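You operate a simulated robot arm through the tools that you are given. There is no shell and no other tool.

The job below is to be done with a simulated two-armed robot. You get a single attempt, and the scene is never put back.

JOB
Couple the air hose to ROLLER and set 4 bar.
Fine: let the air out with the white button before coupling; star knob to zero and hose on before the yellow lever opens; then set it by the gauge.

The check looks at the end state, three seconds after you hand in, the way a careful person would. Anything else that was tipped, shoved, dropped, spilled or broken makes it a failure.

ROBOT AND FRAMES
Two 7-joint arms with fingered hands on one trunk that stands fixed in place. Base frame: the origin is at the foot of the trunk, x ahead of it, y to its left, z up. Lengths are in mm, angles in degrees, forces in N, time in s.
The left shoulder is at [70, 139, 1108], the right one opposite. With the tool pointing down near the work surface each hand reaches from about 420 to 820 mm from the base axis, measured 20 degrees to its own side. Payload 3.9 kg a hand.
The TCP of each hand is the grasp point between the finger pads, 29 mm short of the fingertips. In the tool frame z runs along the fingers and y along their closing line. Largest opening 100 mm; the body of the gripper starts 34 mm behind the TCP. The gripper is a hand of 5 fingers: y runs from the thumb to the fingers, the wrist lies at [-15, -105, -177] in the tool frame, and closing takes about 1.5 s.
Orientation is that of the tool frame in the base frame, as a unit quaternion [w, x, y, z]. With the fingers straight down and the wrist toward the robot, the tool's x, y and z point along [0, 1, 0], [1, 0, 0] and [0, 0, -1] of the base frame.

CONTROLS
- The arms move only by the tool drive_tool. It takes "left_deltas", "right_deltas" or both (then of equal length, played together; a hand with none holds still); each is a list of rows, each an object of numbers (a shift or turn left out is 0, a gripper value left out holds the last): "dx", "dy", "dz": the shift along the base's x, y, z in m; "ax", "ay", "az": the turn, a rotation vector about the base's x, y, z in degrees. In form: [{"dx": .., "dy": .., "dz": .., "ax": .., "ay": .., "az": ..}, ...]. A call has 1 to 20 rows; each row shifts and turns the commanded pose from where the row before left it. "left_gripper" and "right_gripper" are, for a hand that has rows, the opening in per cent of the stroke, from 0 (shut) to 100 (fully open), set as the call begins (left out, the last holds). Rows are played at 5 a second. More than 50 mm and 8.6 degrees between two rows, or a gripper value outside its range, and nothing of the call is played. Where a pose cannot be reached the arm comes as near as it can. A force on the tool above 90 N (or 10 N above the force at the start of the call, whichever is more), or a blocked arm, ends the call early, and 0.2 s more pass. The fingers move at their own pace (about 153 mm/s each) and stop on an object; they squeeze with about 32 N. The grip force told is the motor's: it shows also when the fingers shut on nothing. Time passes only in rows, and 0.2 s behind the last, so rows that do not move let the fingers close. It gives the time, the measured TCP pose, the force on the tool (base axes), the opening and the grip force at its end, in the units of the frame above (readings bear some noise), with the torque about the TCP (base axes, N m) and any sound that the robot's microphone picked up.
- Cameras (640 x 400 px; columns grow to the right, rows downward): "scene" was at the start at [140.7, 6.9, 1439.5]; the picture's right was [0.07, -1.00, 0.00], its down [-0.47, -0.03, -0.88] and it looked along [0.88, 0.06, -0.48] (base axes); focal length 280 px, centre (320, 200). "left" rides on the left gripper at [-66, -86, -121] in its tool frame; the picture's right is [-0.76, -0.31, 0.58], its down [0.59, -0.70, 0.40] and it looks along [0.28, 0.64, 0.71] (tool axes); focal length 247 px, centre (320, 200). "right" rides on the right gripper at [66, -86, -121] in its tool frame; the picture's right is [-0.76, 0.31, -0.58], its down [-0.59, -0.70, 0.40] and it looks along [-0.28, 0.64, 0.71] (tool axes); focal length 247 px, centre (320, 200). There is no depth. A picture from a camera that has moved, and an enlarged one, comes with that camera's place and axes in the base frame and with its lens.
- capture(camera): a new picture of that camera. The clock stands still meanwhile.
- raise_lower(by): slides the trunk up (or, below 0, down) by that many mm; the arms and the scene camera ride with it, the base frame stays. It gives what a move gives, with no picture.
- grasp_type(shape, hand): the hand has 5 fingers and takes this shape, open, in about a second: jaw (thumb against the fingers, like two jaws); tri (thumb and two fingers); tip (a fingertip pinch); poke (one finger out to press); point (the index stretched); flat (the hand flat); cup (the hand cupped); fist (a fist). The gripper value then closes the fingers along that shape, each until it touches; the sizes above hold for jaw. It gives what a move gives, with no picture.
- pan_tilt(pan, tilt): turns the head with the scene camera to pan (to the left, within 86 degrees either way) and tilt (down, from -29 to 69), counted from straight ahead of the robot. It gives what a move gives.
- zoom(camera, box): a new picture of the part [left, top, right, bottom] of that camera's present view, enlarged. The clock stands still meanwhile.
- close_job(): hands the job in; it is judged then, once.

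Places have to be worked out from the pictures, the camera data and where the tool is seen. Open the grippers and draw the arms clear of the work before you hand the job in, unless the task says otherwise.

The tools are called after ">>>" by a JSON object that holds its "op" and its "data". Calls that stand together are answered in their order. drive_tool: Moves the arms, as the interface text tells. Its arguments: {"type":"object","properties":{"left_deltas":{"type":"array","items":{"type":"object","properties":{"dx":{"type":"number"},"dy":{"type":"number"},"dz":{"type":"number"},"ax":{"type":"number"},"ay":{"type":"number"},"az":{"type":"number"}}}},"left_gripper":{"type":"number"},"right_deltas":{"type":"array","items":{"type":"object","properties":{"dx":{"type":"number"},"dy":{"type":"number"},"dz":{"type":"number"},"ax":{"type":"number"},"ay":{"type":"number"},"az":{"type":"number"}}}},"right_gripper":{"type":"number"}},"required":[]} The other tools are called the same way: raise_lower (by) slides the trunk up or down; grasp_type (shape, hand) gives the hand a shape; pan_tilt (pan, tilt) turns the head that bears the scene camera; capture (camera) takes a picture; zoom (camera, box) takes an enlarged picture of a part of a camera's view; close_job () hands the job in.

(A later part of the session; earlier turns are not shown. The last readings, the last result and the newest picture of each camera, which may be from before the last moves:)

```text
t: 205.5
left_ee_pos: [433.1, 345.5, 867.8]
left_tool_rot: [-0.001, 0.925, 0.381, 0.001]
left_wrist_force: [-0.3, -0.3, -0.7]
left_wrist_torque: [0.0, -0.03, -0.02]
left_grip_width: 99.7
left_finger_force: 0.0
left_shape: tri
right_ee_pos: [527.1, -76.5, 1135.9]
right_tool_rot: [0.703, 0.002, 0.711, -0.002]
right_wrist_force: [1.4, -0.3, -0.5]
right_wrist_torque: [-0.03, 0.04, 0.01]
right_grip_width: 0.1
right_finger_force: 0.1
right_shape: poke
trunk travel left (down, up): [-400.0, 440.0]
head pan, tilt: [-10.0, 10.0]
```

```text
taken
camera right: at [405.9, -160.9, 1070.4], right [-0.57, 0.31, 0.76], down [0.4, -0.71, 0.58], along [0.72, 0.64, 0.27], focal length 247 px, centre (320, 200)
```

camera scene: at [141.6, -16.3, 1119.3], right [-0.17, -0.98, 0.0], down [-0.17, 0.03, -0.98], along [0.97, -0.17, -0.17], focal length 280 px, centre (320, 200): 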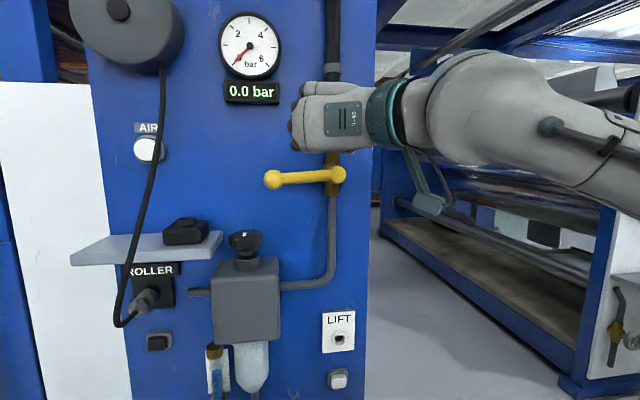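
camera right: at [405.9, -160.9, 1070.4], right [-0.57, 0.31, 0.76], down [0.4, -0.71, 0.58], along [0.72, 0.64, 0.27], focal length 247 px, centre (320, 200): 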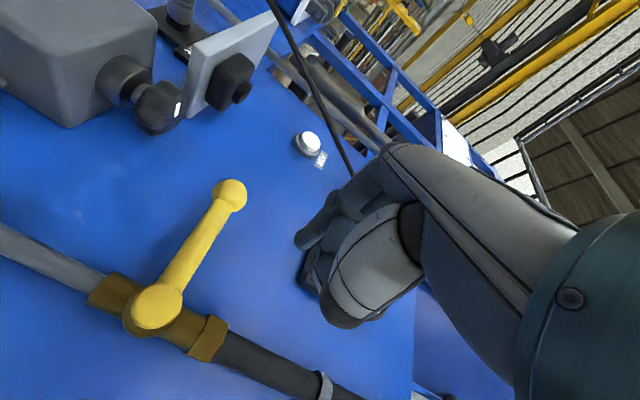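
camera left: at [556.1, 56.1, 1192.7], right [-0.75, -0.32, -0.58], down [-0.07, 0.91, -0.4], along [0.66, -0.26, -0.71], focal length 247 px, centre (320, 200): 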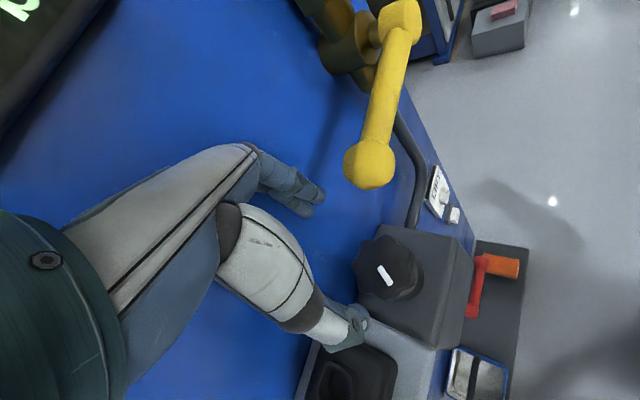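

Right camera gives ball ≈(640,−23,1066) and pivot ≈(640,−140,1070). I position the fingertip over the lever rod (contact ~95 mm from the pivot) just above it.

>>> {"op": "drive_tool", "data": {"right_deltas": [{"dx": 0.03, "dy": 0.01, "dz": -0.01}, {"dx": 0.03, "dy": 0.01, "dz": -0.01}, {"dx": 0.021, "dz": -0.006}, {"dz": -0.008}, {}]}}

>>> {"op": "capture", "data": {"camera": "right"}}

>>> {"op": "zoom", "data": {"camera": "scene", "box": [220, 60, 400, 220]}}

```text
t: 206.7
left_ee_pos: [434.1, 345.2, 867.7]
left_tool_rot: [-0.001, 0.925, 0.38, 0.001]
left_wrist_force: [-0.4, 0.1, -0.3]
left_wrist_torque: [-0.01, 0.01, -0.01]
left_grip_width: 100.0
left_finger_force: 0.0
left_shape: tri
right_ee_pos: [612.8, -56.7, 1103.4]
right_tool_rot: [0.702, 0.001, 0.712, -0.003]
right_wrist_force: [-0.8, 0.0, -0.7]
right_wrist_torque: [0.04, 0.02, -0.03]
right_grip_width: 0.0
right_finger_force: 0.0
right_shape: poke
trunk travel left (down, up): [-400.0, 440.0]
head pan, tilt: [-10.0, 10.0]
```

```text
taken
camera right: at [488.8, -141.4, 1037.3], right [-0.56, 0.31, 0.76], down [0.4, -0.71, 0.58], along [0.72, 0.64, 0.27], focal length 247 px, centre (320, 200)
```

right: 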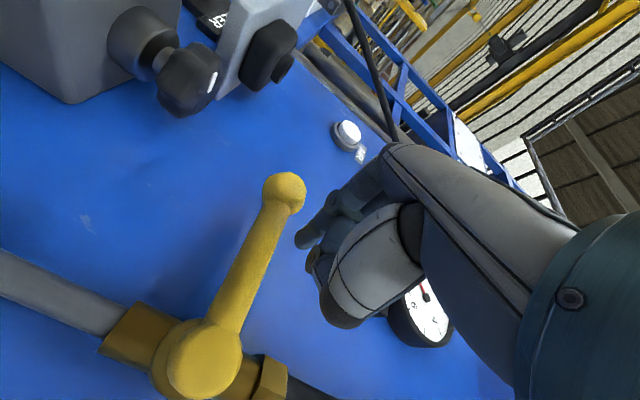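

```text
2.50 times, centred on (310, 140) of scene
camera zoom: at [141.5, -15.9, 1119.3], right [-0.17, -0.98, 0.0], down [-0.17, 0.03, -0.98], along [0.97, -0.17, -0.17], focal length 701 px, centre (345, 350)
```

zoom: 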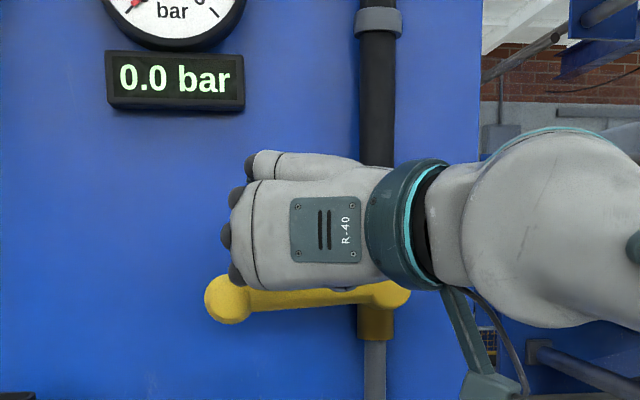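

The fingertip sits just above the rod near the ball. I push down along the arc to about 45° first, watching force and sound.

>>> {"op": "drive_tool", "data": {"right_deltas": [{"dx": -0.003, "dz": -0.01}, {"dz": -0.01}, {"dz": -0.009, "dy": 0.001}, {"dz": -0.009, "dy": 0.001}, {"dy": -0.002, "dz": -0.012}, {"dy": -0.003, "dz": -0.012}, {"dy": -0.005, "dz": -0.011}, {"dy": -0.007, "dz": -0.011}, {}]}}

>>> {"op": "capture", "data": {"camera": "right"}}

>>> {"op": "capture", "data": {"camera": "scene"}}

```text
t: 208.7
left_ee_pos: [433.0, 344.0, 868.0]
left_tool_rot: [0.0, 0.925, 0.38, 0.0]
left_wrist_force: [-0.2, -0.5, 0.2]
left_wrist_torque: [0.01, -0.01, -0.01]
left_grip_width: 99.8
left_finger_force: 0.1
left_shape: tri
right_ee_pos: [608.2, -72.3, 1019.0]
right_tool_rot: [0.702, 0.002, 0.712, -0.002]
right_wrist_force: [-0.5, 0.7, 1.0]
right_wrist_torque: [0.01, -0.03, 0.01]
right_grip_width: 0.0
right_finger_force: 0.0
right_shape: poke
trunk travel left (down, up): [-400.0, 440.0]
head pan, tilt: [-10.0, 10.0]
```

```text
taken
camera right: at [485.1, -156.8, 954.5], right [-0.56, 0.31, 0.76], down [0.4, -0.71, 0.58], along [0.72, 0.64, 0.27], focal length 247 px, centre (320, 200)
```

right: 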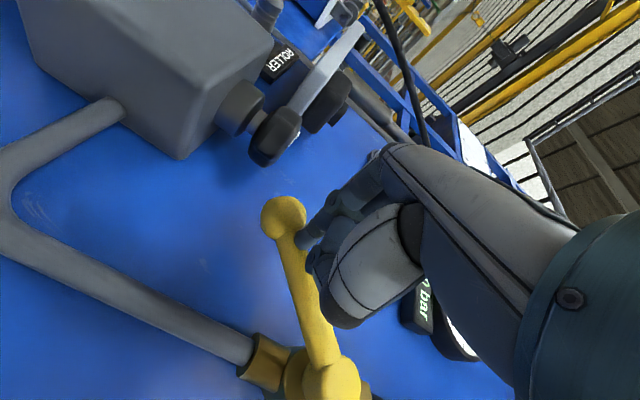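

```text
taken
camera scene: at [141.3, -15.9, 1119.3], right [-0.17, -0.98, 0.0], down [-0.17, 0.03, -0.98], along [0.97, -0.17, -0.17], focal length 280 px, centre (320, 200)
```

scene: 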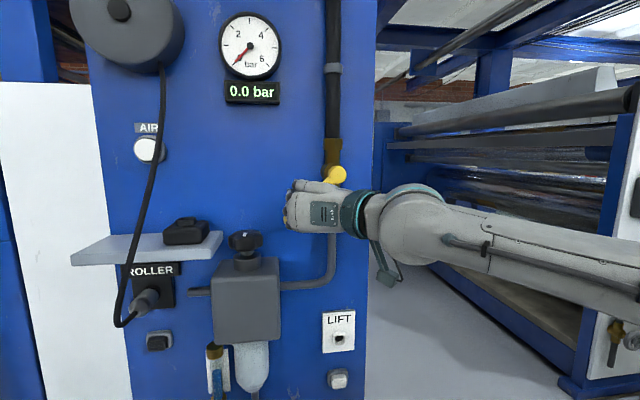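

The lever turns easily and the gauge is still at 0.0. I continue the arc to the vertical, fully open position.

>>> {"op": "drive_tool", "data": {"right_deltas": [{"dy": -0.008, "dz": -0.01}, {"dy": -0.008, "dz": -0.009}, {"dy": -0.01, "dz": -0.007}, {"dy": -0.011, "dz": -0.007}, {"dy": -0.012, "dz": -0.004}, {"dy": -0.012, "dz": -0.004}, {}]}}

>>> {"op": "capture", "data": {"camera": "right"}}

>>> {"op": "capture", "data": {"camera": "scene"}}

```text
t: 210.3
left_ee_pos: [428.1, 345.4, 870.4]
left_tool_rot: [0.0, 0.925, 0.38, 0.003]
left_wrist_force: [0.1, -0.2, -0.2]
left_wrist_torque: [-0.04, 0.02, 0.0]
left_grip_width: 99.8
left_finger_force: 0.1
left_shape: tri
right_ee_pos: [601.8, -131.2, 984.2]
right_tool_rot: [0.706, 0.002, 0.708, 0.0]
right_wrist_force: [-16.7, -0.3, 18.7]
right_wrist_torque: [0.02, -0.22, 0.02]
right_grip_width: 0.0
right_finger_force: 0.1
right_shape: poke
trunk travel left (down, up): [-400.0, 440.0]
head pan, tilt: [-10.0, 10.0]
```

```text
taken
camera right: at [480.4, -216.3, 918.0], right [-0.57, 0.31, 0.76], down [0.4, -0.71, 0.59], along [0.72, 0.64, 0.28], focal length 247 px, centre (320, 200)
```

right: 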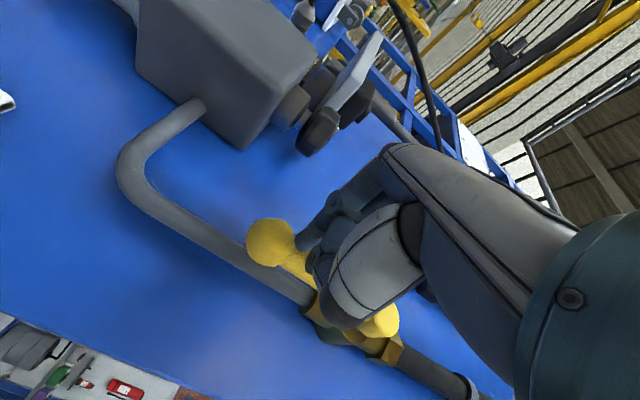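

```text
taken
camera scene: at [136.2, -15.5, 1120.2], right [-0.17, -0.98, 0.0], down [-0.17, 0.03, -0.99], along [0.97, -0.17, -0.17], focal length 280 px, centre (320, 200)
```

scene: 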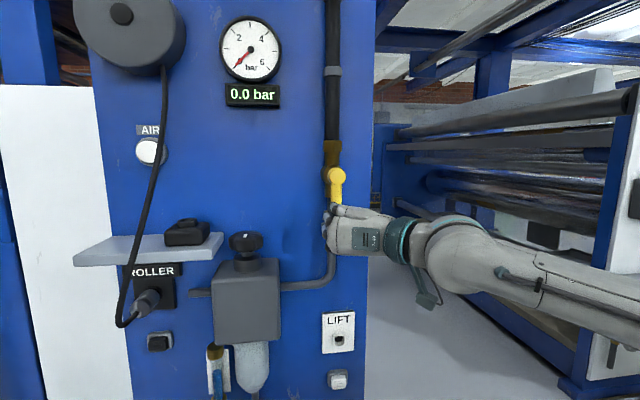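

The lever now runs parallel to the pipe, fully open or nearly so. I ease back a few mm and nudge it the last bit, then withdraw.

>>> {"op": "drive_tool", "data": {"right_deltas": [{"dx": -0.006, "dz": -0.004}, {"dy": -0.006}, {"dy": -0.006}, {}]}}

>>> {"op": "capture", "data": {"camera": "right"}}

```text
t: 211.3
left_ee_pos: [429.3, 346.0, 869.5]
left_tool_rot: [0.001, 0.925, 0.381, 0.002]
left_wrist_force: [0.2, 1.0, 0.1]
left_wrist_torque: [0.01, -0.04, -0.01]
left_grip_width: 99.9
left_finger_force: 0.1
left_shape: tri
right_ee_pos: [598.3, -141.2, 974.4]
right_tool_rot: [0.702, -0.001, 0.712, -0.003]
right_wrist_force: [-27.5, 16.9, -9.3]
right_wrist_torque: [0.12, 0.69, 0.79]
right_grip_width: 0.0
right_finger_force: 0.1
right_shape: poke
trunk travel left (down, up): [-400.0, 440.0]
head pan, tilt: [-10.0, 10.0]
```

```text
taken
camera right: at [476.3, -226.0, 910.3], right [-0.57, 0.31, 0.76], down [0.41, -0.7, 0.59], along [0.72, 0.64, 0.27], focal length 247 px, centre (320, 200)
```

right: 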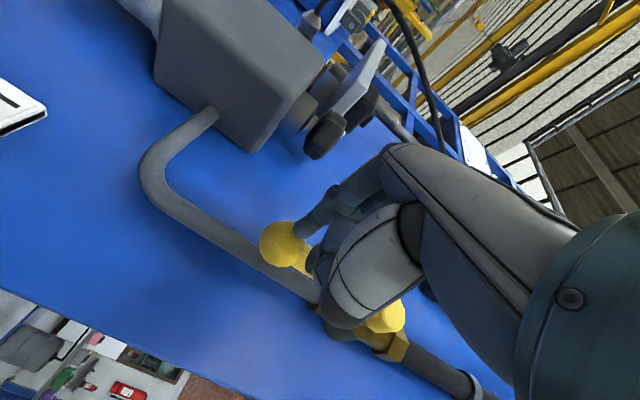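

The lever resists with 17 N sideways: it's at its stop. I withdraw the right hand and check lever and gauge.

>>> {"op": "drive_tool", "data": {"right_deltas": [{"dy": 0.006, "dx": -0.01}, {"dx": -0.02}, {"dx": -0.03}, {"dx": -0.03}, {}]}}

>>> {"op": "capture", "data": {"camera": "scene"}}

>>> {"op": "capture", "data": {"camera": "right"}}

```text
t: 212.5
left_ee_pos: [433.2, 345.9, 867.8]
left_tool_rot: [0.0, 0.925, 0.38, 0.0]
left_wrist_force: [0.1, 0.1, 0.4]
left_wrist_torque: [0.02, 0.01, 0.06]
left_grip_width: 99.6
left_finger_force: 0.0
left_shape: tri
right_ee_pos: [512.3, -139.7, 972.3]
right_tool_rot: [0.703, 0.002, 0.711, -0.003]
right_wrist_force: [0.4, -0.1, 0.2]
right_wrist_torque: [0.03, -0.02, 0.0]
right_grip_width: 0.0
right_finger_force: 0.0
right_shape: poke
trunk travel left (down, up): [-400.0, 440.0]
head pan, tilt: [-10.0, 10.0]
```

```text
taken
camera scene: at [141.4, -15.8, 1119.3], right [-0.17, -0.98, 0.0], down [-0.17, 0.03, -0.98], along [0.97, -0.17, -0.17], focal length 280 px, centre (320, 200)
```

scene: 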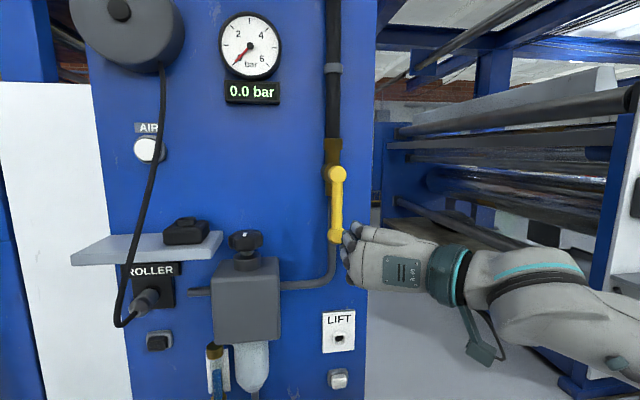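

```text
taken
camera right: at [389.2, -224.4, 908.0], right [-0.57, 0.31, 0.76], down [0.4, -0.71, 0.58], along [0.72, 0.64, 0.27], focal length 247 px, centre (320, 200)
```

right: 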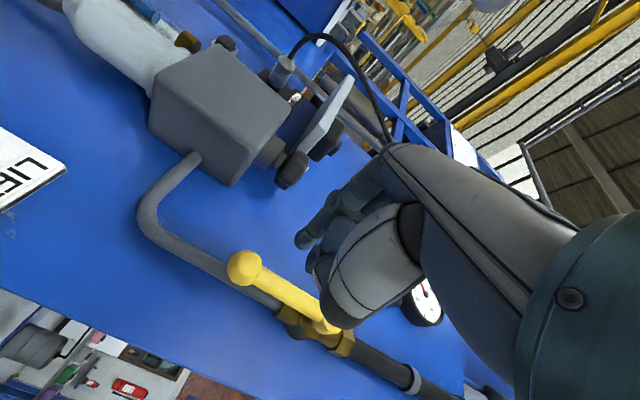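

Lever open, gauge 0.0, as it should be with the knob at zero. Now I return the right hand to the vertical-finger pose for turning the knob clockwise.

>>> {"op": "drive_tool", "data": {"right_deltas": [{"ax": 6.2, "ay": 3.65, "az": -3.65, "dz": -0.022}, {"ax": 6.2, "ay": 3.65, "az": -3.65, "dz": -0.022}, {"ax": 6.2, "ay": 3.65, "az": -3.65, "dz": -0.022}, {"ax": 6.2, "ay": 3.65, "az": -3.65, "dz": -0.022}, {"ax": 6.2, "ay": 3.65, "az": -3.65, "dz": -0.022}, {"ax": 6.2, "ay": 3.65, "az": -3.65, "dz": -0.022}, {"ax": 6.2, "ay": 3.65, "az": -3.65, "dz": -0.022}, {"ax": 6.2, "ay": 3.65, "az": -3.65, "dz": -0.022}, {"ax": 6.2, "ay": 3.65, "az": -3.65, "dz": -0.022}, {"ax": 6.2, "ay": 3.65, "az": -3.65, "dz": -0.022}, {"ax": 6.2, "ay": 3.65, "az": -3.65, "dz": -0.022}, {"ax": 6.2, "ay": 3.65, "az": -3.65, "dz": -0.022}, {"ax": 6.2, "ay": 3.65, "az": -3.65, "dz": -0.022}, {}]}}

>>> {"op": "raise_lower", "data": {"by": 300}}

>>> {"op": "drive_tool", "data": {"left_deltas": [{"dx": 0.03, "dy": -0.03}, {"dx": 0.03, "dy": -0.03}, {"dx": 0.03, "dy": -0.02}, {}]}}

>>> {"op": "pan_tilt", "data": {"pan": 2, "tilt": 30}}

>>> {"op": "capture", "data": {"camera": "scene"}}

>>> {"op": "zoom", "data": {"camera": "left", "box": [330, 90, 430, 170]}}

```text
t: 215.5
left_ee_pos: [433.1, 344.1, 868.5]
left_tool_rot: [-0.001, 0.925, 0.38, 0.001]
left_wrist_force: [0.6, -1.0, -0.2]
left_wrist_torque: [-0.01, 0.0, 0.0]
left_grip_width: 99.8
left_finger_force: 0.2
left_shape: tri
right_ee_pos: [511.1, -142.3, 688.2]
right_tool_rot: [0.171, 0.684, 0.686, 0.179]
right_wrist_force: [-0.2, -0.2, 0.1]
right_wrist_torque: [-0.02, 0.0, 0.01]
right_grip_width: 0.2
right_finger_force: 0.1
right_shape: poke
trunk travel left (down, up): [-400.0, 440.0]
head pan, tilt: [-10.0, 10.0]
```

```text
t: 218.5
left_ee_pos: [432.6, 345.7, 1168.1]
left_tool_rot: [0.0, 0.925, 0.38, 0.001]
left_wrist_force: [-0.2, 0.0, 0.1]
left_wrist_torque: [0.0, -0.06, 0.04]
left_grip_width: 99.8
left_finger_force: 0.1
left_shape: tri
right_ee_pos: [512.3, -141.3, 989.2]
right_tool_rot: [0.171, 0.684, 0.686, 0.18]
right_wrist_force: [-1.2, 0.4, -0.9]
right_wrist_torque: [0.04, 0.01, 0.02]
right_grip_width: 0.2
right_finger_force: 0.0
right_shape: poke
trunk travel left (down, up): [-700.0, 140.0]
head pan, tilt: [-10.0, 10.0]
```

```text
t: 219.5
left_ee_pos: [523.0, 266.0, 1169.9]
left_tool_rot: [0.001, 0.924, 0.382, 0.001]
left_wrist_force: [-0.2, 0.5, 1.1]
left_wrist_torque: [0.01, 0.02, 0.01]
left_grip_width: 99.8
left_finger_force: 0.1
left_shape: tri
right_ee_pos: [511.3, -140.5, 989.6]
right_tool_rot: [0.171, 0.684, 0.686, 0.18]
right_wrist_force: [-0.4, 0.5, -0.4]
right_wrist_torque: [0.0, -0.01, 0.01]
right_grip_width: 0.0
right_finger_force: 0.0
right_shape: poke
trunk travel left (down, up): [-700.0, 140.0]
head pan, tilt: [-10.0, 10.0]
```

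```text
t: 220.3
left_ee_pos: [524.2, 264.8, 1169.5]
left_tool_rot: [0.0, 0.925, 0.38, 0.001]
left_wrist_force: [0.5, -0.6, -0.4]
left_wrist_torque: [-0.01, 0.0, -0.01]
left_grip_width: 100.1
left_finger_force: 0.0
left_shape: tri
right_ee_pos: [512.0, -141.1, 988.7]
right_tool_rot: [0.172, 0.684, 0.686, 0.179]
right_wrist_force: [0.2, -0.1, -0.3]
right_wrist_torque: [0.0, -0.03, -0.02]
right_grip_width: 0.3
right_finger_force: 0.1
right_shape: poke
trunk travel left (down, up): [-700.0, 140.0]
head pan, tilt: [2.0, 30.0]
```

```text
taken
camera scene: at [140.4, 3.2, 1387.0], right [0.03, -1.0, 0.0], down [-0.5, -0.02, -0.87], along [0.87, 0.03, -0.5], focal length 280 px, centre (320, 200)
```

scene: 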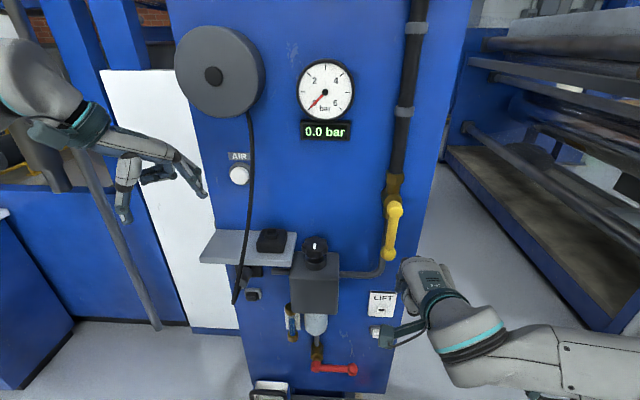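

```text
5.00 times, centred on (380, 130) of left
camera zoom: at [417.8, 280.2, 1291.1], right [-0.75, -0.31, -0.58], down [-0.08, 0.91, -0.4], along [0.65, -0.26, -0.71], focal length 1235 px, centre (20, 550)
```

zoom: 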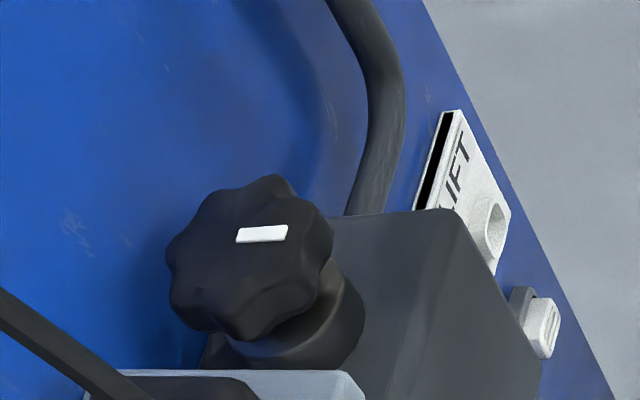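

Lever vertical, knob at zero, gauge 0.0. I bring the fingertip to the knob's right-front side, just outside a valley.

>>> {"op": "drive_tool", "data": {"right_deltas": [{"dx": 0.025, "dy": 0.025, "dz": -0.005}, {"dx": 0.025, "dy": 0.025, "dz": -0.005}, {"dx": 0.025, "dy": 0.025, "dz": -0.005}, {"dx": 0.02, "dy": 0.025, "dz": -0.005}, {"dx": 0.015, "dy": 0.015}, {"dx": 0.01, "dy": 0.006}, {}]}}

>>> {"op": "zoom", "data": {"camera": "left", "box": [330, 90, 430, 170]}}

```text
t: 221.9
left_ee_pos: [523.1, 265.3, 1171.2]
left_tool_rot: [-0.001, 0.925, 0.38, 0.001]
left_wrist_force: [0.2, -0.4, 0.1]
left_wrist_torque: [-0.03, 0.02, 0.03]
left_grip_width: 99.8
left_finger_force: 0.1
left_shape: tri
right_ee_pos: [631.5, -20.3, 969.1]
right_tool_rot: [0.17, 0.683, 0.687, 0.18]
right_wrist_force: [0.3, -0.4, -0.1]
right_wrist_torque: [0.0, -0.05, 0.03]
right_grip_width: 0.1
right_finger_force: 0.0
right_shape: poke
trunk travel left (down, up): [-700.0, 140.0]
head pan, tilt: [2.0, 30.0]
```

```text
5.00 times, centred on (380, 130) of left
camera zoom: at [417.5, 280.1, 1291.2], right [-0.75, -0.31, -0.58], down [-0.08, 0.91, -0.4], along [0.65, -0.26, -0.71], focal length 1235 px, centre (20, 550)
```

zoom: 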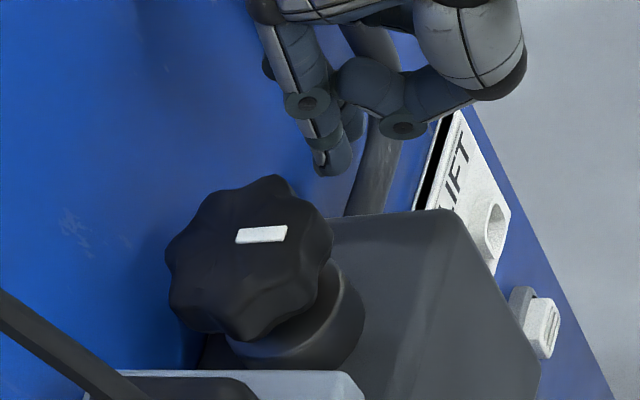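

The finger is just outside the valley at upper right. I enter it and sweep clockwise (toward the front) in a first partial stroke, then read the gauge.

>>> {"op": "drive_tool", "data": {"right_deltas": [{"dx": 0.004, "dy": 0.009}, {"dx": 0.004, "dy": 0.008}, {"dx": -0.0035, "dy": 0.002}, {"dx": -0.005, "dy": 0.0035}, {"dx": -0.0043, "dy": 0.0043}, {"dx": -0.0035, "dy": 0.005}, {"dx": -0.0026, "dy": 0.0055}, {}]}}

>>> {"op": "zoom", "data": {"camera": "left", "box": [330, 90, 430, 170]}}

>>> {"op": "zoom", "data": {"camera": "scene", "box": [280, 50, 380, 150]}}

```text
t: 223.7
left_ee_pos: [523.9, 264.6, 1168.7]
left_tool_rot: [0.0, 0.925, 0.38, 0.001]
left_wrist_force: [0.5, 0.1, 0.6]
left_wrist_torque: [0.0, 0.02, 0.0]
left_grip_width: 99.8
left_finger_force: 0.0
left_shape: tri
right_ee_pos: [621.3, 17.3, 970.1]
right_tool_rot: [0.17, 0.684, 0.687, 0.18]
right_wrist_force: [-0.8, 0.4, 0.5]
right_wrist_torque: [-0.01, -0.01, 0.01]
right_grip_width: 0.0
right_finger_force: 0.1
right_shape: poke
trunk travel left (down, up): [-700.0, 140.0]
head pan, tilt: [2.0, 30.0]
```

```text
5.00 times, centred on (380, 130) of left
camera zoom: at [417.4, 280.2, 1291.2], right [-0.75, -0.31, -0.58], down [-0.08, 0.91, -0.4], along [0.65, -0.26, -0.71], focal length 1235 px, centre (20, 550)
```

zoom: 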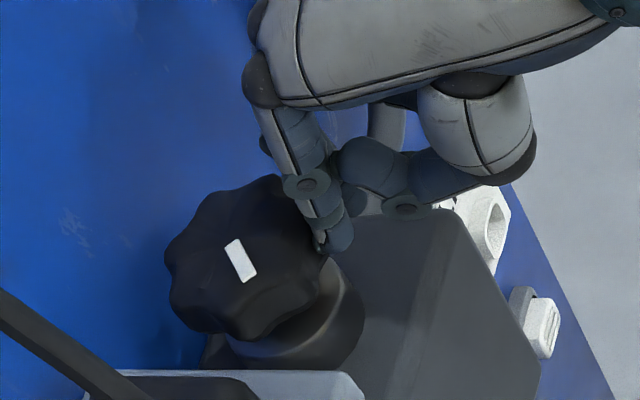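

```text
4.00 times, centred on (330, 100) of scene
camera zoom: at [140.0, 3.2, 1387.0], right [0.04, -1.0, 0.0], down [-0.5, -0.02, -0.87], along [0.87, 0.03, -0.5], focal length 1122 px, centre (280, 600)
```

zoom: 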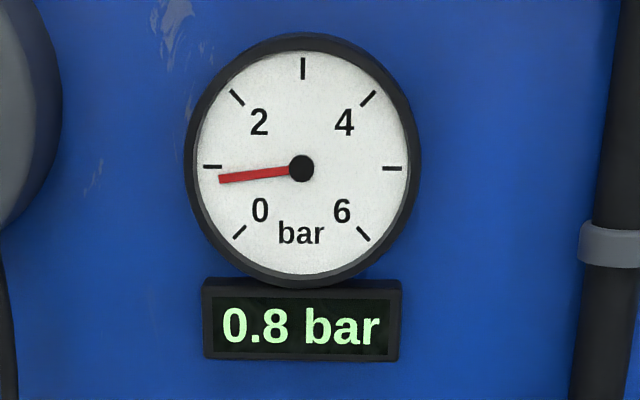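

It works: the gauge is rising (0.8 bar). I wait two seconds to see where it settles for this knob angle.

>>> {"op": "drive_tool", "data": {"right_deltas": [{}, {}, {}, {}, {}, {}, {}, {}, {}, {}, {}, {}]}}

>>> {"op": "zoom", "data": {"camera": "scene", "box": [280, 50, 380, 150]}}

```text
t: 226.3
left_ee_pos: [523.5, 265.4, 1170.7]
left_tool_rot: [0.0, 0.925, 0.38, 0.001]
left_wrist_force: [-1.0, 0.3, 0.2]
left_wrist_torque: [0.01, 0.02, -0.02]
left_grip_width: 99.9
left_finger_force: 0.1
left_shape: tri
right_ee_pos: [622.6, 16.6, 970.5]
right_tool_rot: [0.171, 0.684, 0.686, 0.179]
right_wrist_force: [-0.7, 0.1, 0.5]
right_wrist_torque: [0.02, 0.01, 0.02]
right_grip_width: 0.0
right_finger_force: 0.0
right_shape: poke
trunk travel left (down, up): [-700.0, 140.0]
head pan, tilt: [2.0, 30.0]
```

```text
4.00 times, centred on (330, 100) of scene
camera zoom: at [140.1, 3.3, 1387.0], right [0.03, -1.0, 0.0], down [-0.5, -0.02, -0.87], along [0.87, 0.03, -0.5], focal length 1122 px, centre (280, 600)
```

zoom: 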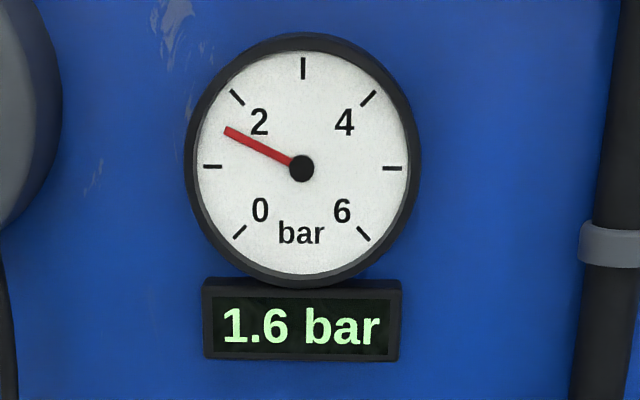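

1.6 bar and perhaps still settling; I wait another two seconds.

>>> {"op": "drive_tool", "data": {"right_deltas": [{}, {}, {}, {}, {}, {}, {}, {}, {}, {}]}}

>>> {"op": "zoom", "data": {"camera": "scene", "box": [280, 50, 380, 150]}}

>>> {"op": "zoom", "data": {"camera": "left", "box": [330, 90, 430, 170]}}

```text
t: 228.5
left_ee_pos: [524.2, 265.4, 1170.0]
left_tool_rot: [0.001, 0.925, 0.38, 0.001]
left_wrist_force: [-0.7, -0.6, 1.1]
left_wrist_torque: [-0.01, -0.01, 0.02]
left_grip_width: 99.9
left_finger_force: 0.1
left_shape: tri
right_ee_pos: [621.3, 16.4, 969.5]
right_tool_rot: [0.172, 0.684, 0.686, 0.179]
right_wrist_force: [-0.8, -0.2, -0.6]
right_wrist_torque: [0.01, 0.01, 0.03]
right_grip_width: 0.0
right_finger_force: 0.1
right_shape: poke
trunk travel left (down, up): [-700.0, 140.0]
head pan, tilt: [2.0, 30.0]
```

```text
4.00 times, centred on (330, 100) of scene
camera zoom: at [140.1, 3.3, 1387.0], right [0.03, -1.0, 0.0], down [-0.5, -0.02, -0.87], along [0.87, 0.03, -0.5], focal length 1122 px, centre (280, 600)
```

zoom: 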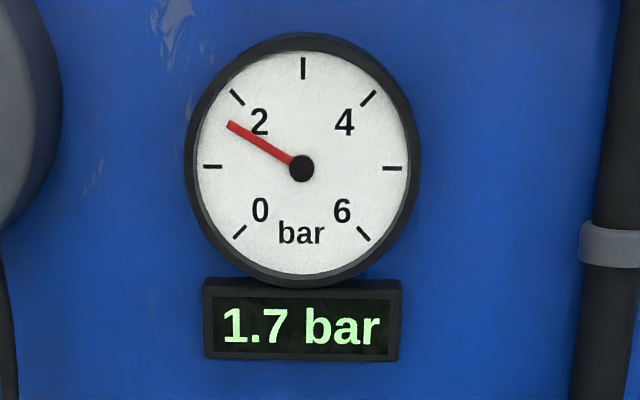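

```text
5.00 times, centred on (380, 130) of left
camera zoom: at [417.6, 280.3, 1291.1], right [-0.75, -0.31, -0.58], down [-0.08, 0.91, -0.4], along [0.65, -0.26, -0.71], focal length 1235 px, centre (20, 550)
```

zoom: 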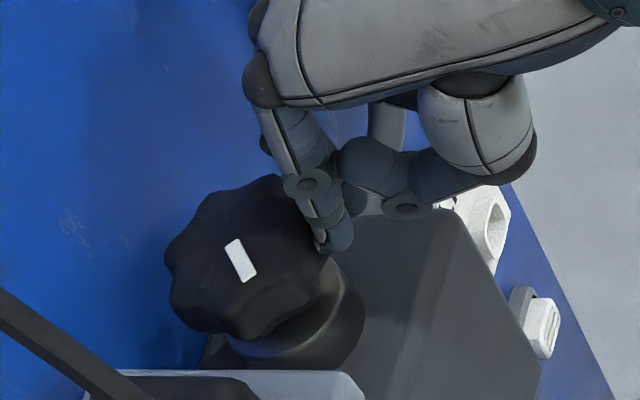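

Settled at 1.7 bar for about 50–55° of rotation. I need ~70° more, so I sweep another 50° clockwise along the front and wait.

>>> {"op": "drive_tool", "data": {"right_deltas": [{"dx": -0.0016, "dy": 0.0059}, {"dx": -0.0005, "dy": 0.0061}, {"dx": 0.0005, "dy": 0.0061}, {"dx": 0.0016, "dy": 0.0059}, {"dx": 0.0026, "dy": 0.0055}, {}, {}, {}, {}, {}, {}, {}, {}, {}, {}, {}, {}, {}, {}]}}

>>> {"op": "zoom", "data": {"camera": "scene", "box": [280, 50, 380, 150]}}

>>> {"op": "zoom", "data": {"camera": "left", "box": [330, 90, 430, 170]}}

```text
t: 232.5
left_ee_pos: [523.4, 264.6, 1170.8]
left_tool_rot: [0.001, 0.925, 0.38, 0.0]
left_wrist_force: [-0.3, -0.4, -0.3]
left_wrist_torque: [-0.01, -0.02, -0.02]
left_grip_width: 99.8
left_finger_force: 0.0
left_shape: tri
right_ee_pos: [621.6, 46.2, 970.9]
right_tool_rot: [0.171, 0.685, 0.685, 0.179]
right_wrist_force: [-5.1, 1.7, 0.5]
right_wrist_torque: [0.02, -0.01, -0.08]
right_grip_width: 0.1
right_finger_force: 0.0
right_shape: poke
trunk travel left (down, up): [-700.0, 140.0]
head pan, tilt: [2.0, 30.0]
```

```text
4.00 times, centred on (330, 100) of scene
camera zoom: at [139.0, 3.5, 1387.1], right [0.03, -1.0, 0.0], down [-0.5, -0.02, -0.87], along [0.87, 0.03, -0.5], focal length 1122 px, centre (280, 600)
```

zoom: 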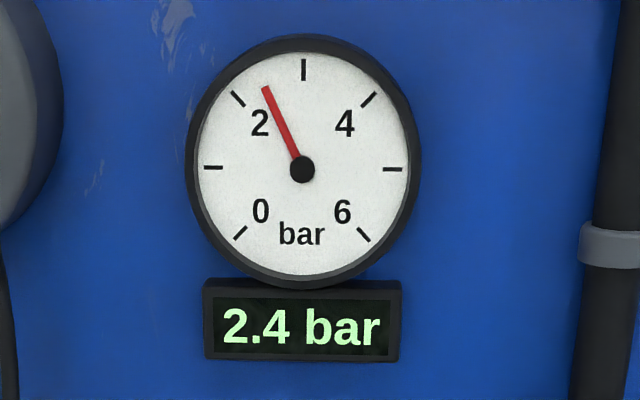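

```text
5.00 times, centred on (380, 130) of left
camera zoom: at [416.5, 280.4, 1291.5], right [-0.75, -0.31, -0.58], down [-0.08, 0.91, -0.4], along [0.65, -0.26, -0.71], focal length 1235 px, centre (20, 550)
```

zoom: 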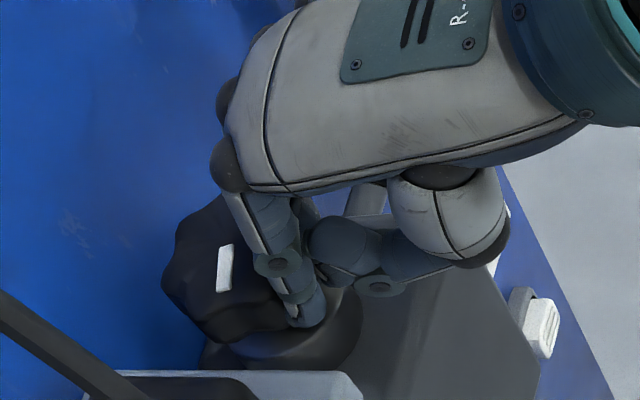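

2.4 bar now. I continue 30° further around the left-front side and wait.

>>> {"op": "drive_tool", "data": {"right_deltas": [{"dx": 0.0035, "dy": 0.005}, {"dx": 0.0043, "dy": 0.0043}, {"dx": 0.005, "dy": 0.0035}, {}, {}, {}, {}, {}, {}, {}, {}, {}, {}, {}, {}, {}]}}

>>> {"op": "zoom", "data": {"camera": "scene", "box": [280, 50, 380, 150]}}

>>> {"op": "zoom", "data": {"camera": "left", "box": [330, 90, 430, 170]}}

```text
t: 235.9
left_ee_pos: [520.8, 265.9, 1171.2]
left_tool_rot: [0.001, 0.925, 0.381, 0.002]
left_wrist_force: [-0.7, -0.5, -0.5]
left_wrist_torque: [0.01, 0.01, 0.0]
left_grip_width: 99.7
left_finger_force: 0.0
left_shape: tri
right_ee_pos: [634.3, 59.4, 970.8]
right_tool_rot: [0.172, 0.683, 0.686, 0.179]
right_wrist_force: [-10.0, 4.9, 4.7]
right_wrist_torque: [-0.05, 0.0, -0.07]
right_grip_width: 0.0
right_finger_force: 0.0
right_shape: poke
trunk travel left (down, up): [-700.0, 140.0]
head pan, tilt: [2.0, 30.0]
```

```text
4.00 times, centred on (330, 100) of scene
camera zoom: at [137.3, 4.6, 1387.3], right [0.03, -1.0, 0.0], down [-0.5, -0.02, -0.87], along [0.87, 0.03, -0.5], focal length 1122 px, centre (280, 600)
```

zoom: 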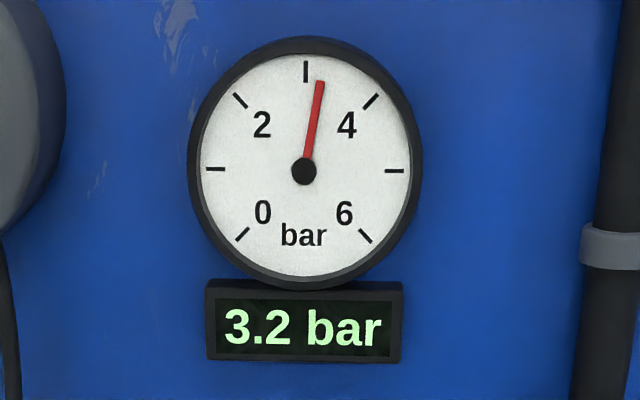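

```text
5.00 times, centred on (380, 130) of left
camera zoom: at [414.9, 281.4, 1291.8], right [-0.75, -0.32, -0.58], down [-0.08, 0.91, -0.4], along [0.66, -0.26, -0.71], focal length 1235 px, centre (20, 550)
```

zoom: 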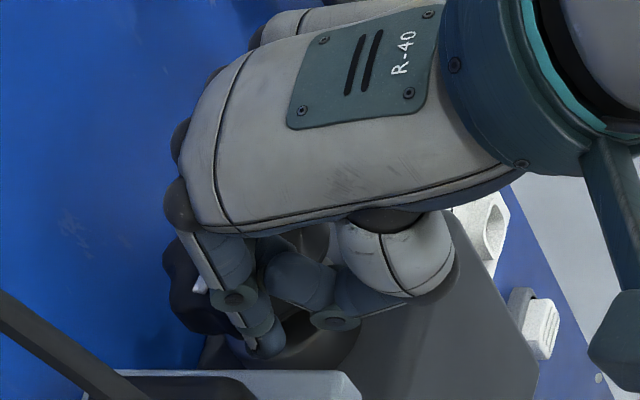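

3.2 bar. I lift the finger straight out (so the knob isn't disturbed), move back to the right-front side and lower again for the final stroke.

>>> {"op": "drive_tool", "data": {"right_deltas": [{"dz": 0.015}, {"dz": 0.02}, {"dz": 0.015, "dx": -0.005}, {"dx": -0.02, "dy": -0.02}, {"dy": -0.03}, {"dx": 0.01, "dy": -0.025}, {"dx": 0.012, "dy": -0.005}, {}]}}

>>> {"op": "zoom", "data": {"camera": "left", "box": [330, 90, 430, 170]}}

>>> {"op": "zoom", "data": {"camera": "scene", "box": [280, 50, 380, 150]}}

```text
t: 237.7
left_ee_pos: [521.9, 264.5, 1169.5]
left_tool_rot: [0.0, 0.925, 0.38, 0.001]
left_wrist_force: [-0.5, -0.5, 1.5]
left_wrist_torque: [0.02, 0.03, -0.01]
left_grip_width: 99.7
left_finger_force: 0.0
left_shape: tri
right_ee_pos: [633.5, -21.6, 1019.7]
right_tool_rot: [0.171, 0.684, 0.687, 0.179]
right_wrist_force: [0.1, -0.6, -0.7]
right_wrist_torque: [-0.02, -0.02, -0.01]
right_grip_width: 0.0
right_finger_force: 0.0
right_shape: poke
trunk travel left (down, up): [-700.0, 140.0]
head pan, tilt: [2.0, 30.0]
```

```text
5.00 times, centred on (380, 130) of left
camera zoom: at [417.5, 280.3, 1291.1], right [-0.75, -0.31, -0.58], down [-0.08, 0.91, -0.4], along [0.65, -0.26, -0.71], focal length 1235 px, centre (20, 550)
```

zoom: 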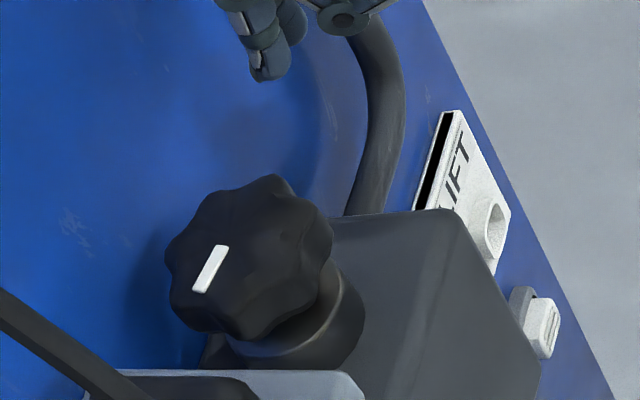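

```text
4.00 times, centred on (330, 100) of scene
camera zoom: at [140.0, 3.4, 1387.0], right [0.03, -1.0, 0.0], down [-0.5, -0.02, -0.87], along [0.87, 0.03, -0.5], focal length 1122 px, centre (280, 600)
```

zoom: 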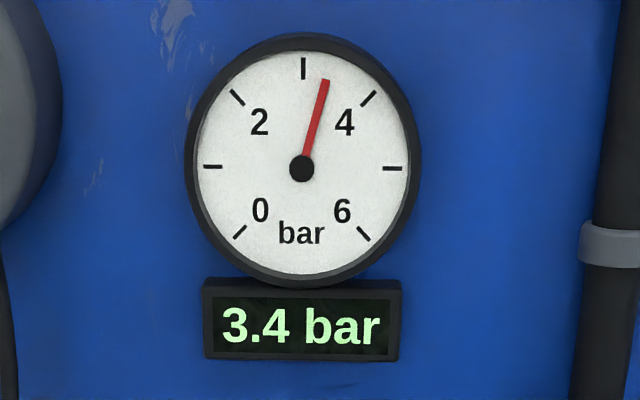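

3.4 bar settled so far, so about 18° more is needed. I lower beside the knob, enter the valley and sweep gently about 10°, then read the gauge.

>>> {"op": "drive_tool", "data": {"right_deltas": [{"dz": -0.02}, {"dz": -0.02}, {"dz": -0.01}, {"dx": 0.003, "dy": 0.009}, {"dx": 0.003, "dy": 0.009}, {}]}}

>>> {"op": "zoom", "data": {"camera": "left", "box": [330, 90, 430, 170]}}

>>> {"op": "zoom", "data": {"camera": "scene", "box": [280, 50, 380, 150]}}

```text
t: 239.1
left_ee_pos: [522.4, 261.5, 1172.6]
left_tool_rot: [0.0, 0.925, 0.38, 0.001]
left_wrist_force: [0.3, 0.1, -0.5]
left_wrist_torque: [0.02, -0.02, -0.06]
left_grip_width: 99.8
left_finger_force: 0.0
left_shape: tri
right_ee_pos: [639.0, -7.3, 969.7]
right_tool_rot: [0.171, 0.685, 0.685, 0.179]
right_wrist_force: [-7.4, -14.1, 0.4]
right_wrist_torque: [-0.22, 0.07, -0.08]
right_grip_width: 0.1
right_finger_force: 0.0
right_shape: poke
trunk travel left (down, up): [-700.0, 140.0]
head pan, tilt: [2.0, 30.0]
```

```text
5.00 times, centred on (380, 130) of left
camera zoom: at [416.4, 277.3, 1292.2], right [-0.75, -0.31, -0.58], down [-0.07, 0.92, -0.4], along [0.65, -0.25, -0.71], focal length 1235 px, centre (20, 550)
```

zoom: 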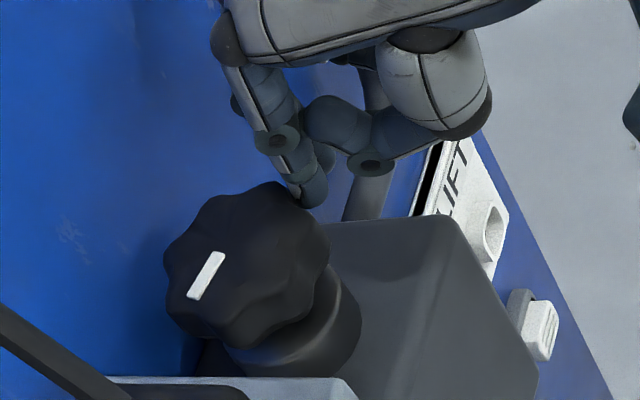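

```text
4.00 times, centred on (330, 100) of scene
camera zoom: at [138.6, 0.4, 1387.1], right [0.03, -1.0, 0.0], down [-0.5, -0.02, -0.87], along [0.87, 0.03, -0.5], focal length 1122 px, centre (280, 600)
```

zoom: 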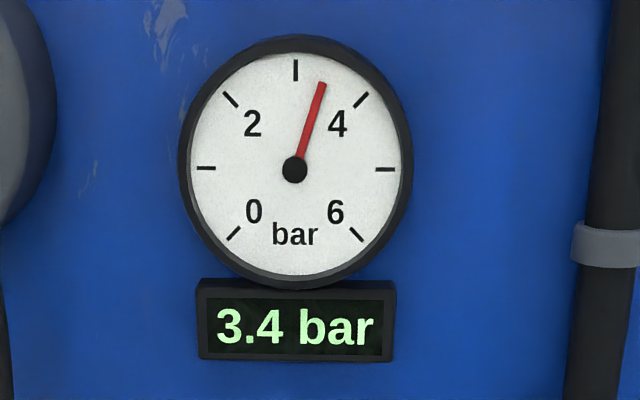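

The finger is in the valley, pressing lightly, gauge 3.4. I sweep about 10° clockwise and wait.

>>> {"op": "drive_tool", "data": {"right_deltas": [{"dx": -0.003, "dy": 0.0012}, {"dx": -0.003, "dy": 0.0015}, {"dx": -0.002, "dy": 0.0012}, {}, {}, {}, {}, {}, {}, {}, {}, {}, {}, {}]}}

>>> {"op": "zoom", "data": {"camera": "left", "box": [330, 90, 430, 170]}}

>>> {"op": "zoom", "data": {"camera": "scene", "box": [280, 50, 380, 150]}}

```text
t: 242.1
left_ee_pos: [523.7, 264.1, 1171.2]
left_tool_rot: [-0.001, 0.925, 0.38, 0.001]
left_wrist_force: [-0.8, 0.0, -0.1]
left_wrist_torque: [0.0, 0.01, -0.01]
left_grip_width: 100.0
left_finger_force: 0.0
left_shape: tri
right_ee_pos: [631.4, -0.6, 969.5]
right_tool_rot: [0.171, 0.684, 0.686, 0.18]
right_wrist_force: [-7.6, -6.8, -1.8]
right_wrist_torque: [-0.12, 0.15, 0.02]
right_grip_width: 0.0
right_finger_force: 0.0
right_shape: poke
trunk travel left (down, up): [-700.0, 140.0]
head pan, tilt: [2.0, 30.0]
```

```text
5.00 times, centred on (380, 130) of left
camera zoom: at [416.3, 278.9, 1291.9], right [-0.75, -0.31, -0.58], down [-0.08, 0.91, -0.4], along [0.65, -0.25, -0.71], focal length 1235 px, centre (20, 550)
```

zoom: 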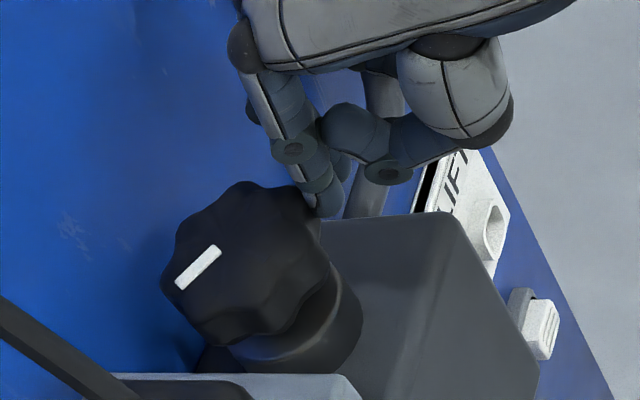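

```text
4.00 times, centred on (330, 100) of scene
camera zoom: at [138.7, 1.9, 1387.1], right [0.03, -1.0, 0.0], down [-0.5, -0.02, -0.87], along [0.87, 0.03, -0.5], focal length 1122 px, centre (280, 600)
```

zoom: 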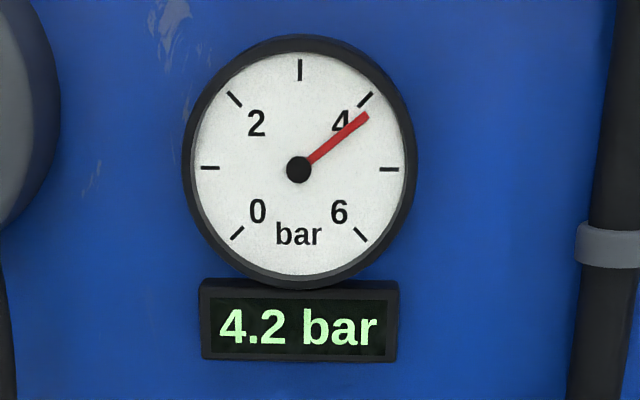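

4.2 bar — slightly over. I let it settle fully to know the exact correction.

>>> {"op": "drive_tool", "data": {"right_deltas": [{}, {}, {}, {}, {}, {}, {}, {}, {}, {}, {}, {}]}}

>>> {"op": "zoom", "data": {"camera": "scene", "box": [280, 50, 380, 150]}}

```text
t: 244.7
left_ee_pos: [522.7, 263.1, 1171.7]
left_tool_rot: [-0.001, 0.925, 0.381, 0.002]
left_wrist_force: [0.0, -0.4, 0.2]
left_wrist_torque: [0.0, -0.03, 0.0]
left_grip_width: 99.9
left_finger_force: 0.0
left_shape: tri
right_ee_pos: [630.2, -0.7, 969.9]
right_tool_rot: [0.17, 0.684, 0.687, 0.18]
right_wrist_force: [-9.4, -6.4, -1.6]
right_wrist_torque: [-0.13, 0.1, 0.03]
right_grip_width: 0.3
right_finger_force: 0.1
right_shape: poke
trunk travel left (down, up): [-700.0, 140.0]
head pan, tilt: [2.0, 30.0]
```

```text
4.00 times, centred on (330, 100) of scene
camera zoom: at [138.6, 1.9, 1387.1], right [0.03, -1.0, 0.0], down [-0.5, -0.02, -0.87], along [0.87, 0.03, -0.5], focal length 1122 px, centre (280, 600)
```

zoom: 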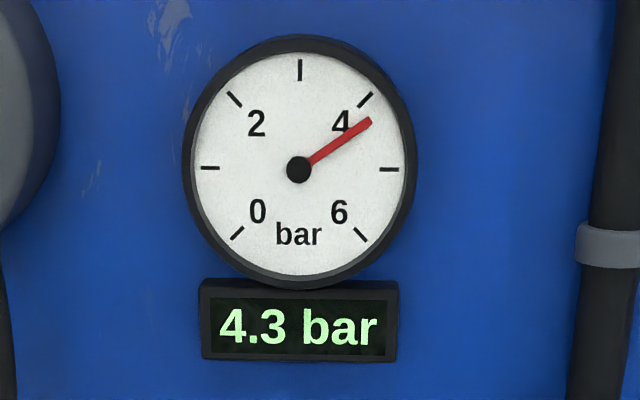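

4.3 settled, so I need ~9° back. I push the same valley counterclockwise in small steps: first 4 mm, then read.

>>> {"op": "drive_tool", "data": {"right_deltas": [{"dx": 0.0022, "dy": -0.0008}, {"dx": 0.0022, "dy": -0.0008}, {}, {}, {}, {}, {}, {}]}}

>>> {"op": "zoom", "data": {"camera": "left", "box": [330, 90, 430, 170]}}

>>> {"op": "zoom", "data": {"camera": "scene", "box": [280, 50, 380, 150]}}

```text
t: 246.5
left_ee_pos: [522.3, 262.0, 1171.8]
left_tool_rot: [-0.002, 0.925, 0.38, 0.002]
left_wrist_force: [-0.6, 1.2, 0.1]
left_wrist_torque: [-0.02, -0.03, 0.01]
left_grip_width: 100.0
left_finger_force: 0.0
left_shape: tri
right_ee_pos: [634.9, -3.1, 970.3]
right_tool_rot: [0.17, 0.684, 0.686, 0.181]
right_wrist_force: [-13.5, -17.4, -3.6]
right_wrist_torque: [-0.3, 0.22, 0.01]
right_grip_width: 0.0
right_finger_force: 0.0
right_shape: poke
trunk travel left (down, up): [-700.0, 140.0]
head pan, tilt: [2.0, 30.0]
```

```text
5.00 times, centred on (380, 130) of left
camera zoom: at [415.4, 276.8, 1292.7], right [-0.75, -0.31, -0.58], down [-0.08, 0.92, -0.4], along [0.66, -0.25, -0.71], focal length 1235 px, centre (20, 550)
```

zoom: 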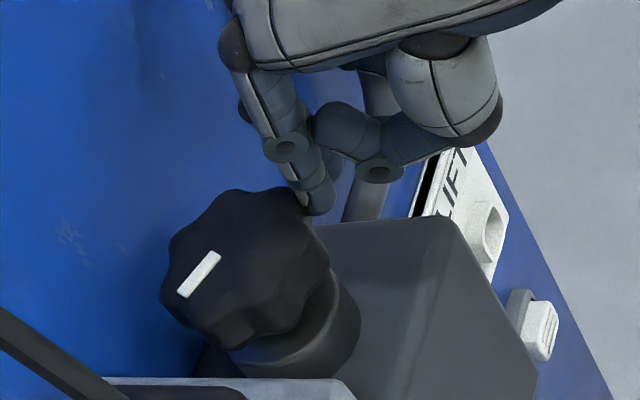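

```text
4.00 times, centred on (330, 100) of scene
camera zoom: at [137.7, -0.4, 1387.2], right [0.03, -1.0, 0.0], down [-0.5, -0.01, -0.87], along [0.87, 0.03, -0.5], focal length 1122 px, centre (280, 600)
```

zoom: 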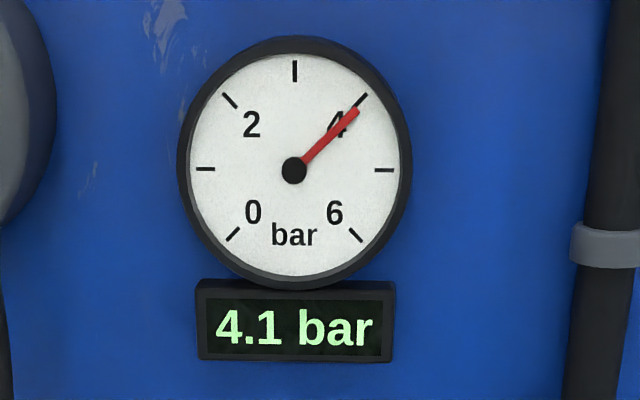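

It's coming down (4.1 and moving). I wait for it to settle.

>>> {"op": "drive_tool", "data": {"right_deltas": [{}, {}, {}, {}, {}, {}, {}, {}, {}, {}, {}, {}]}}

>>> {"op": "zoom", "data": {"camera": "scene", "box": [280, 50, 380, 150]}}

```text
t: 249.1
left_ee_pos: [521.4, 262.3, 1172.4]
left_tool_rot: [-0.001, 0.925, 0.38, 0.003]
left_wrist_force: [0.0, -1.2, 0.9]
left_wrist_torque: [0.0, -0.01, 0.0]
left_grip_width: 99.8
left_finger_force: 0.1
left_shape: tri
right_ee_pos: [633.5, -3.1, 970.1]
right_tool_rot: [0.17, 0.684, 0.686, 0.181]
right_wrist_force: [-16.0, -17.2, -6.6]
right_wrist_torque: [-0.35, 0.29, 0.0]
right_grip_width: 0.1
right_finger_force: 0.1
right_shape: poke
trunk travel left (down, up): [-700.0, 140.0]
head pan, tilt: [2.0, 30.0]
```

```text
4.00 times, centred on (330, 100) of scene
camera zoom: at [137.8, -0.5, 1387.2], right [0.03, -1.0, 0.0], down [-0.5, -0.01, -0.87], along [0.87, 0.03, -0.5], focal length 1122 px, centre (280, 600)
```

zoom: 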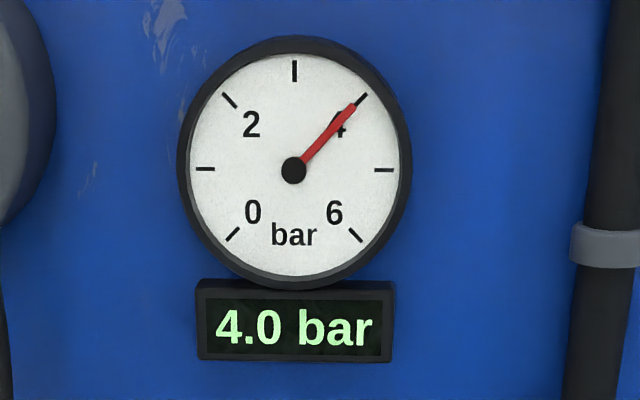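

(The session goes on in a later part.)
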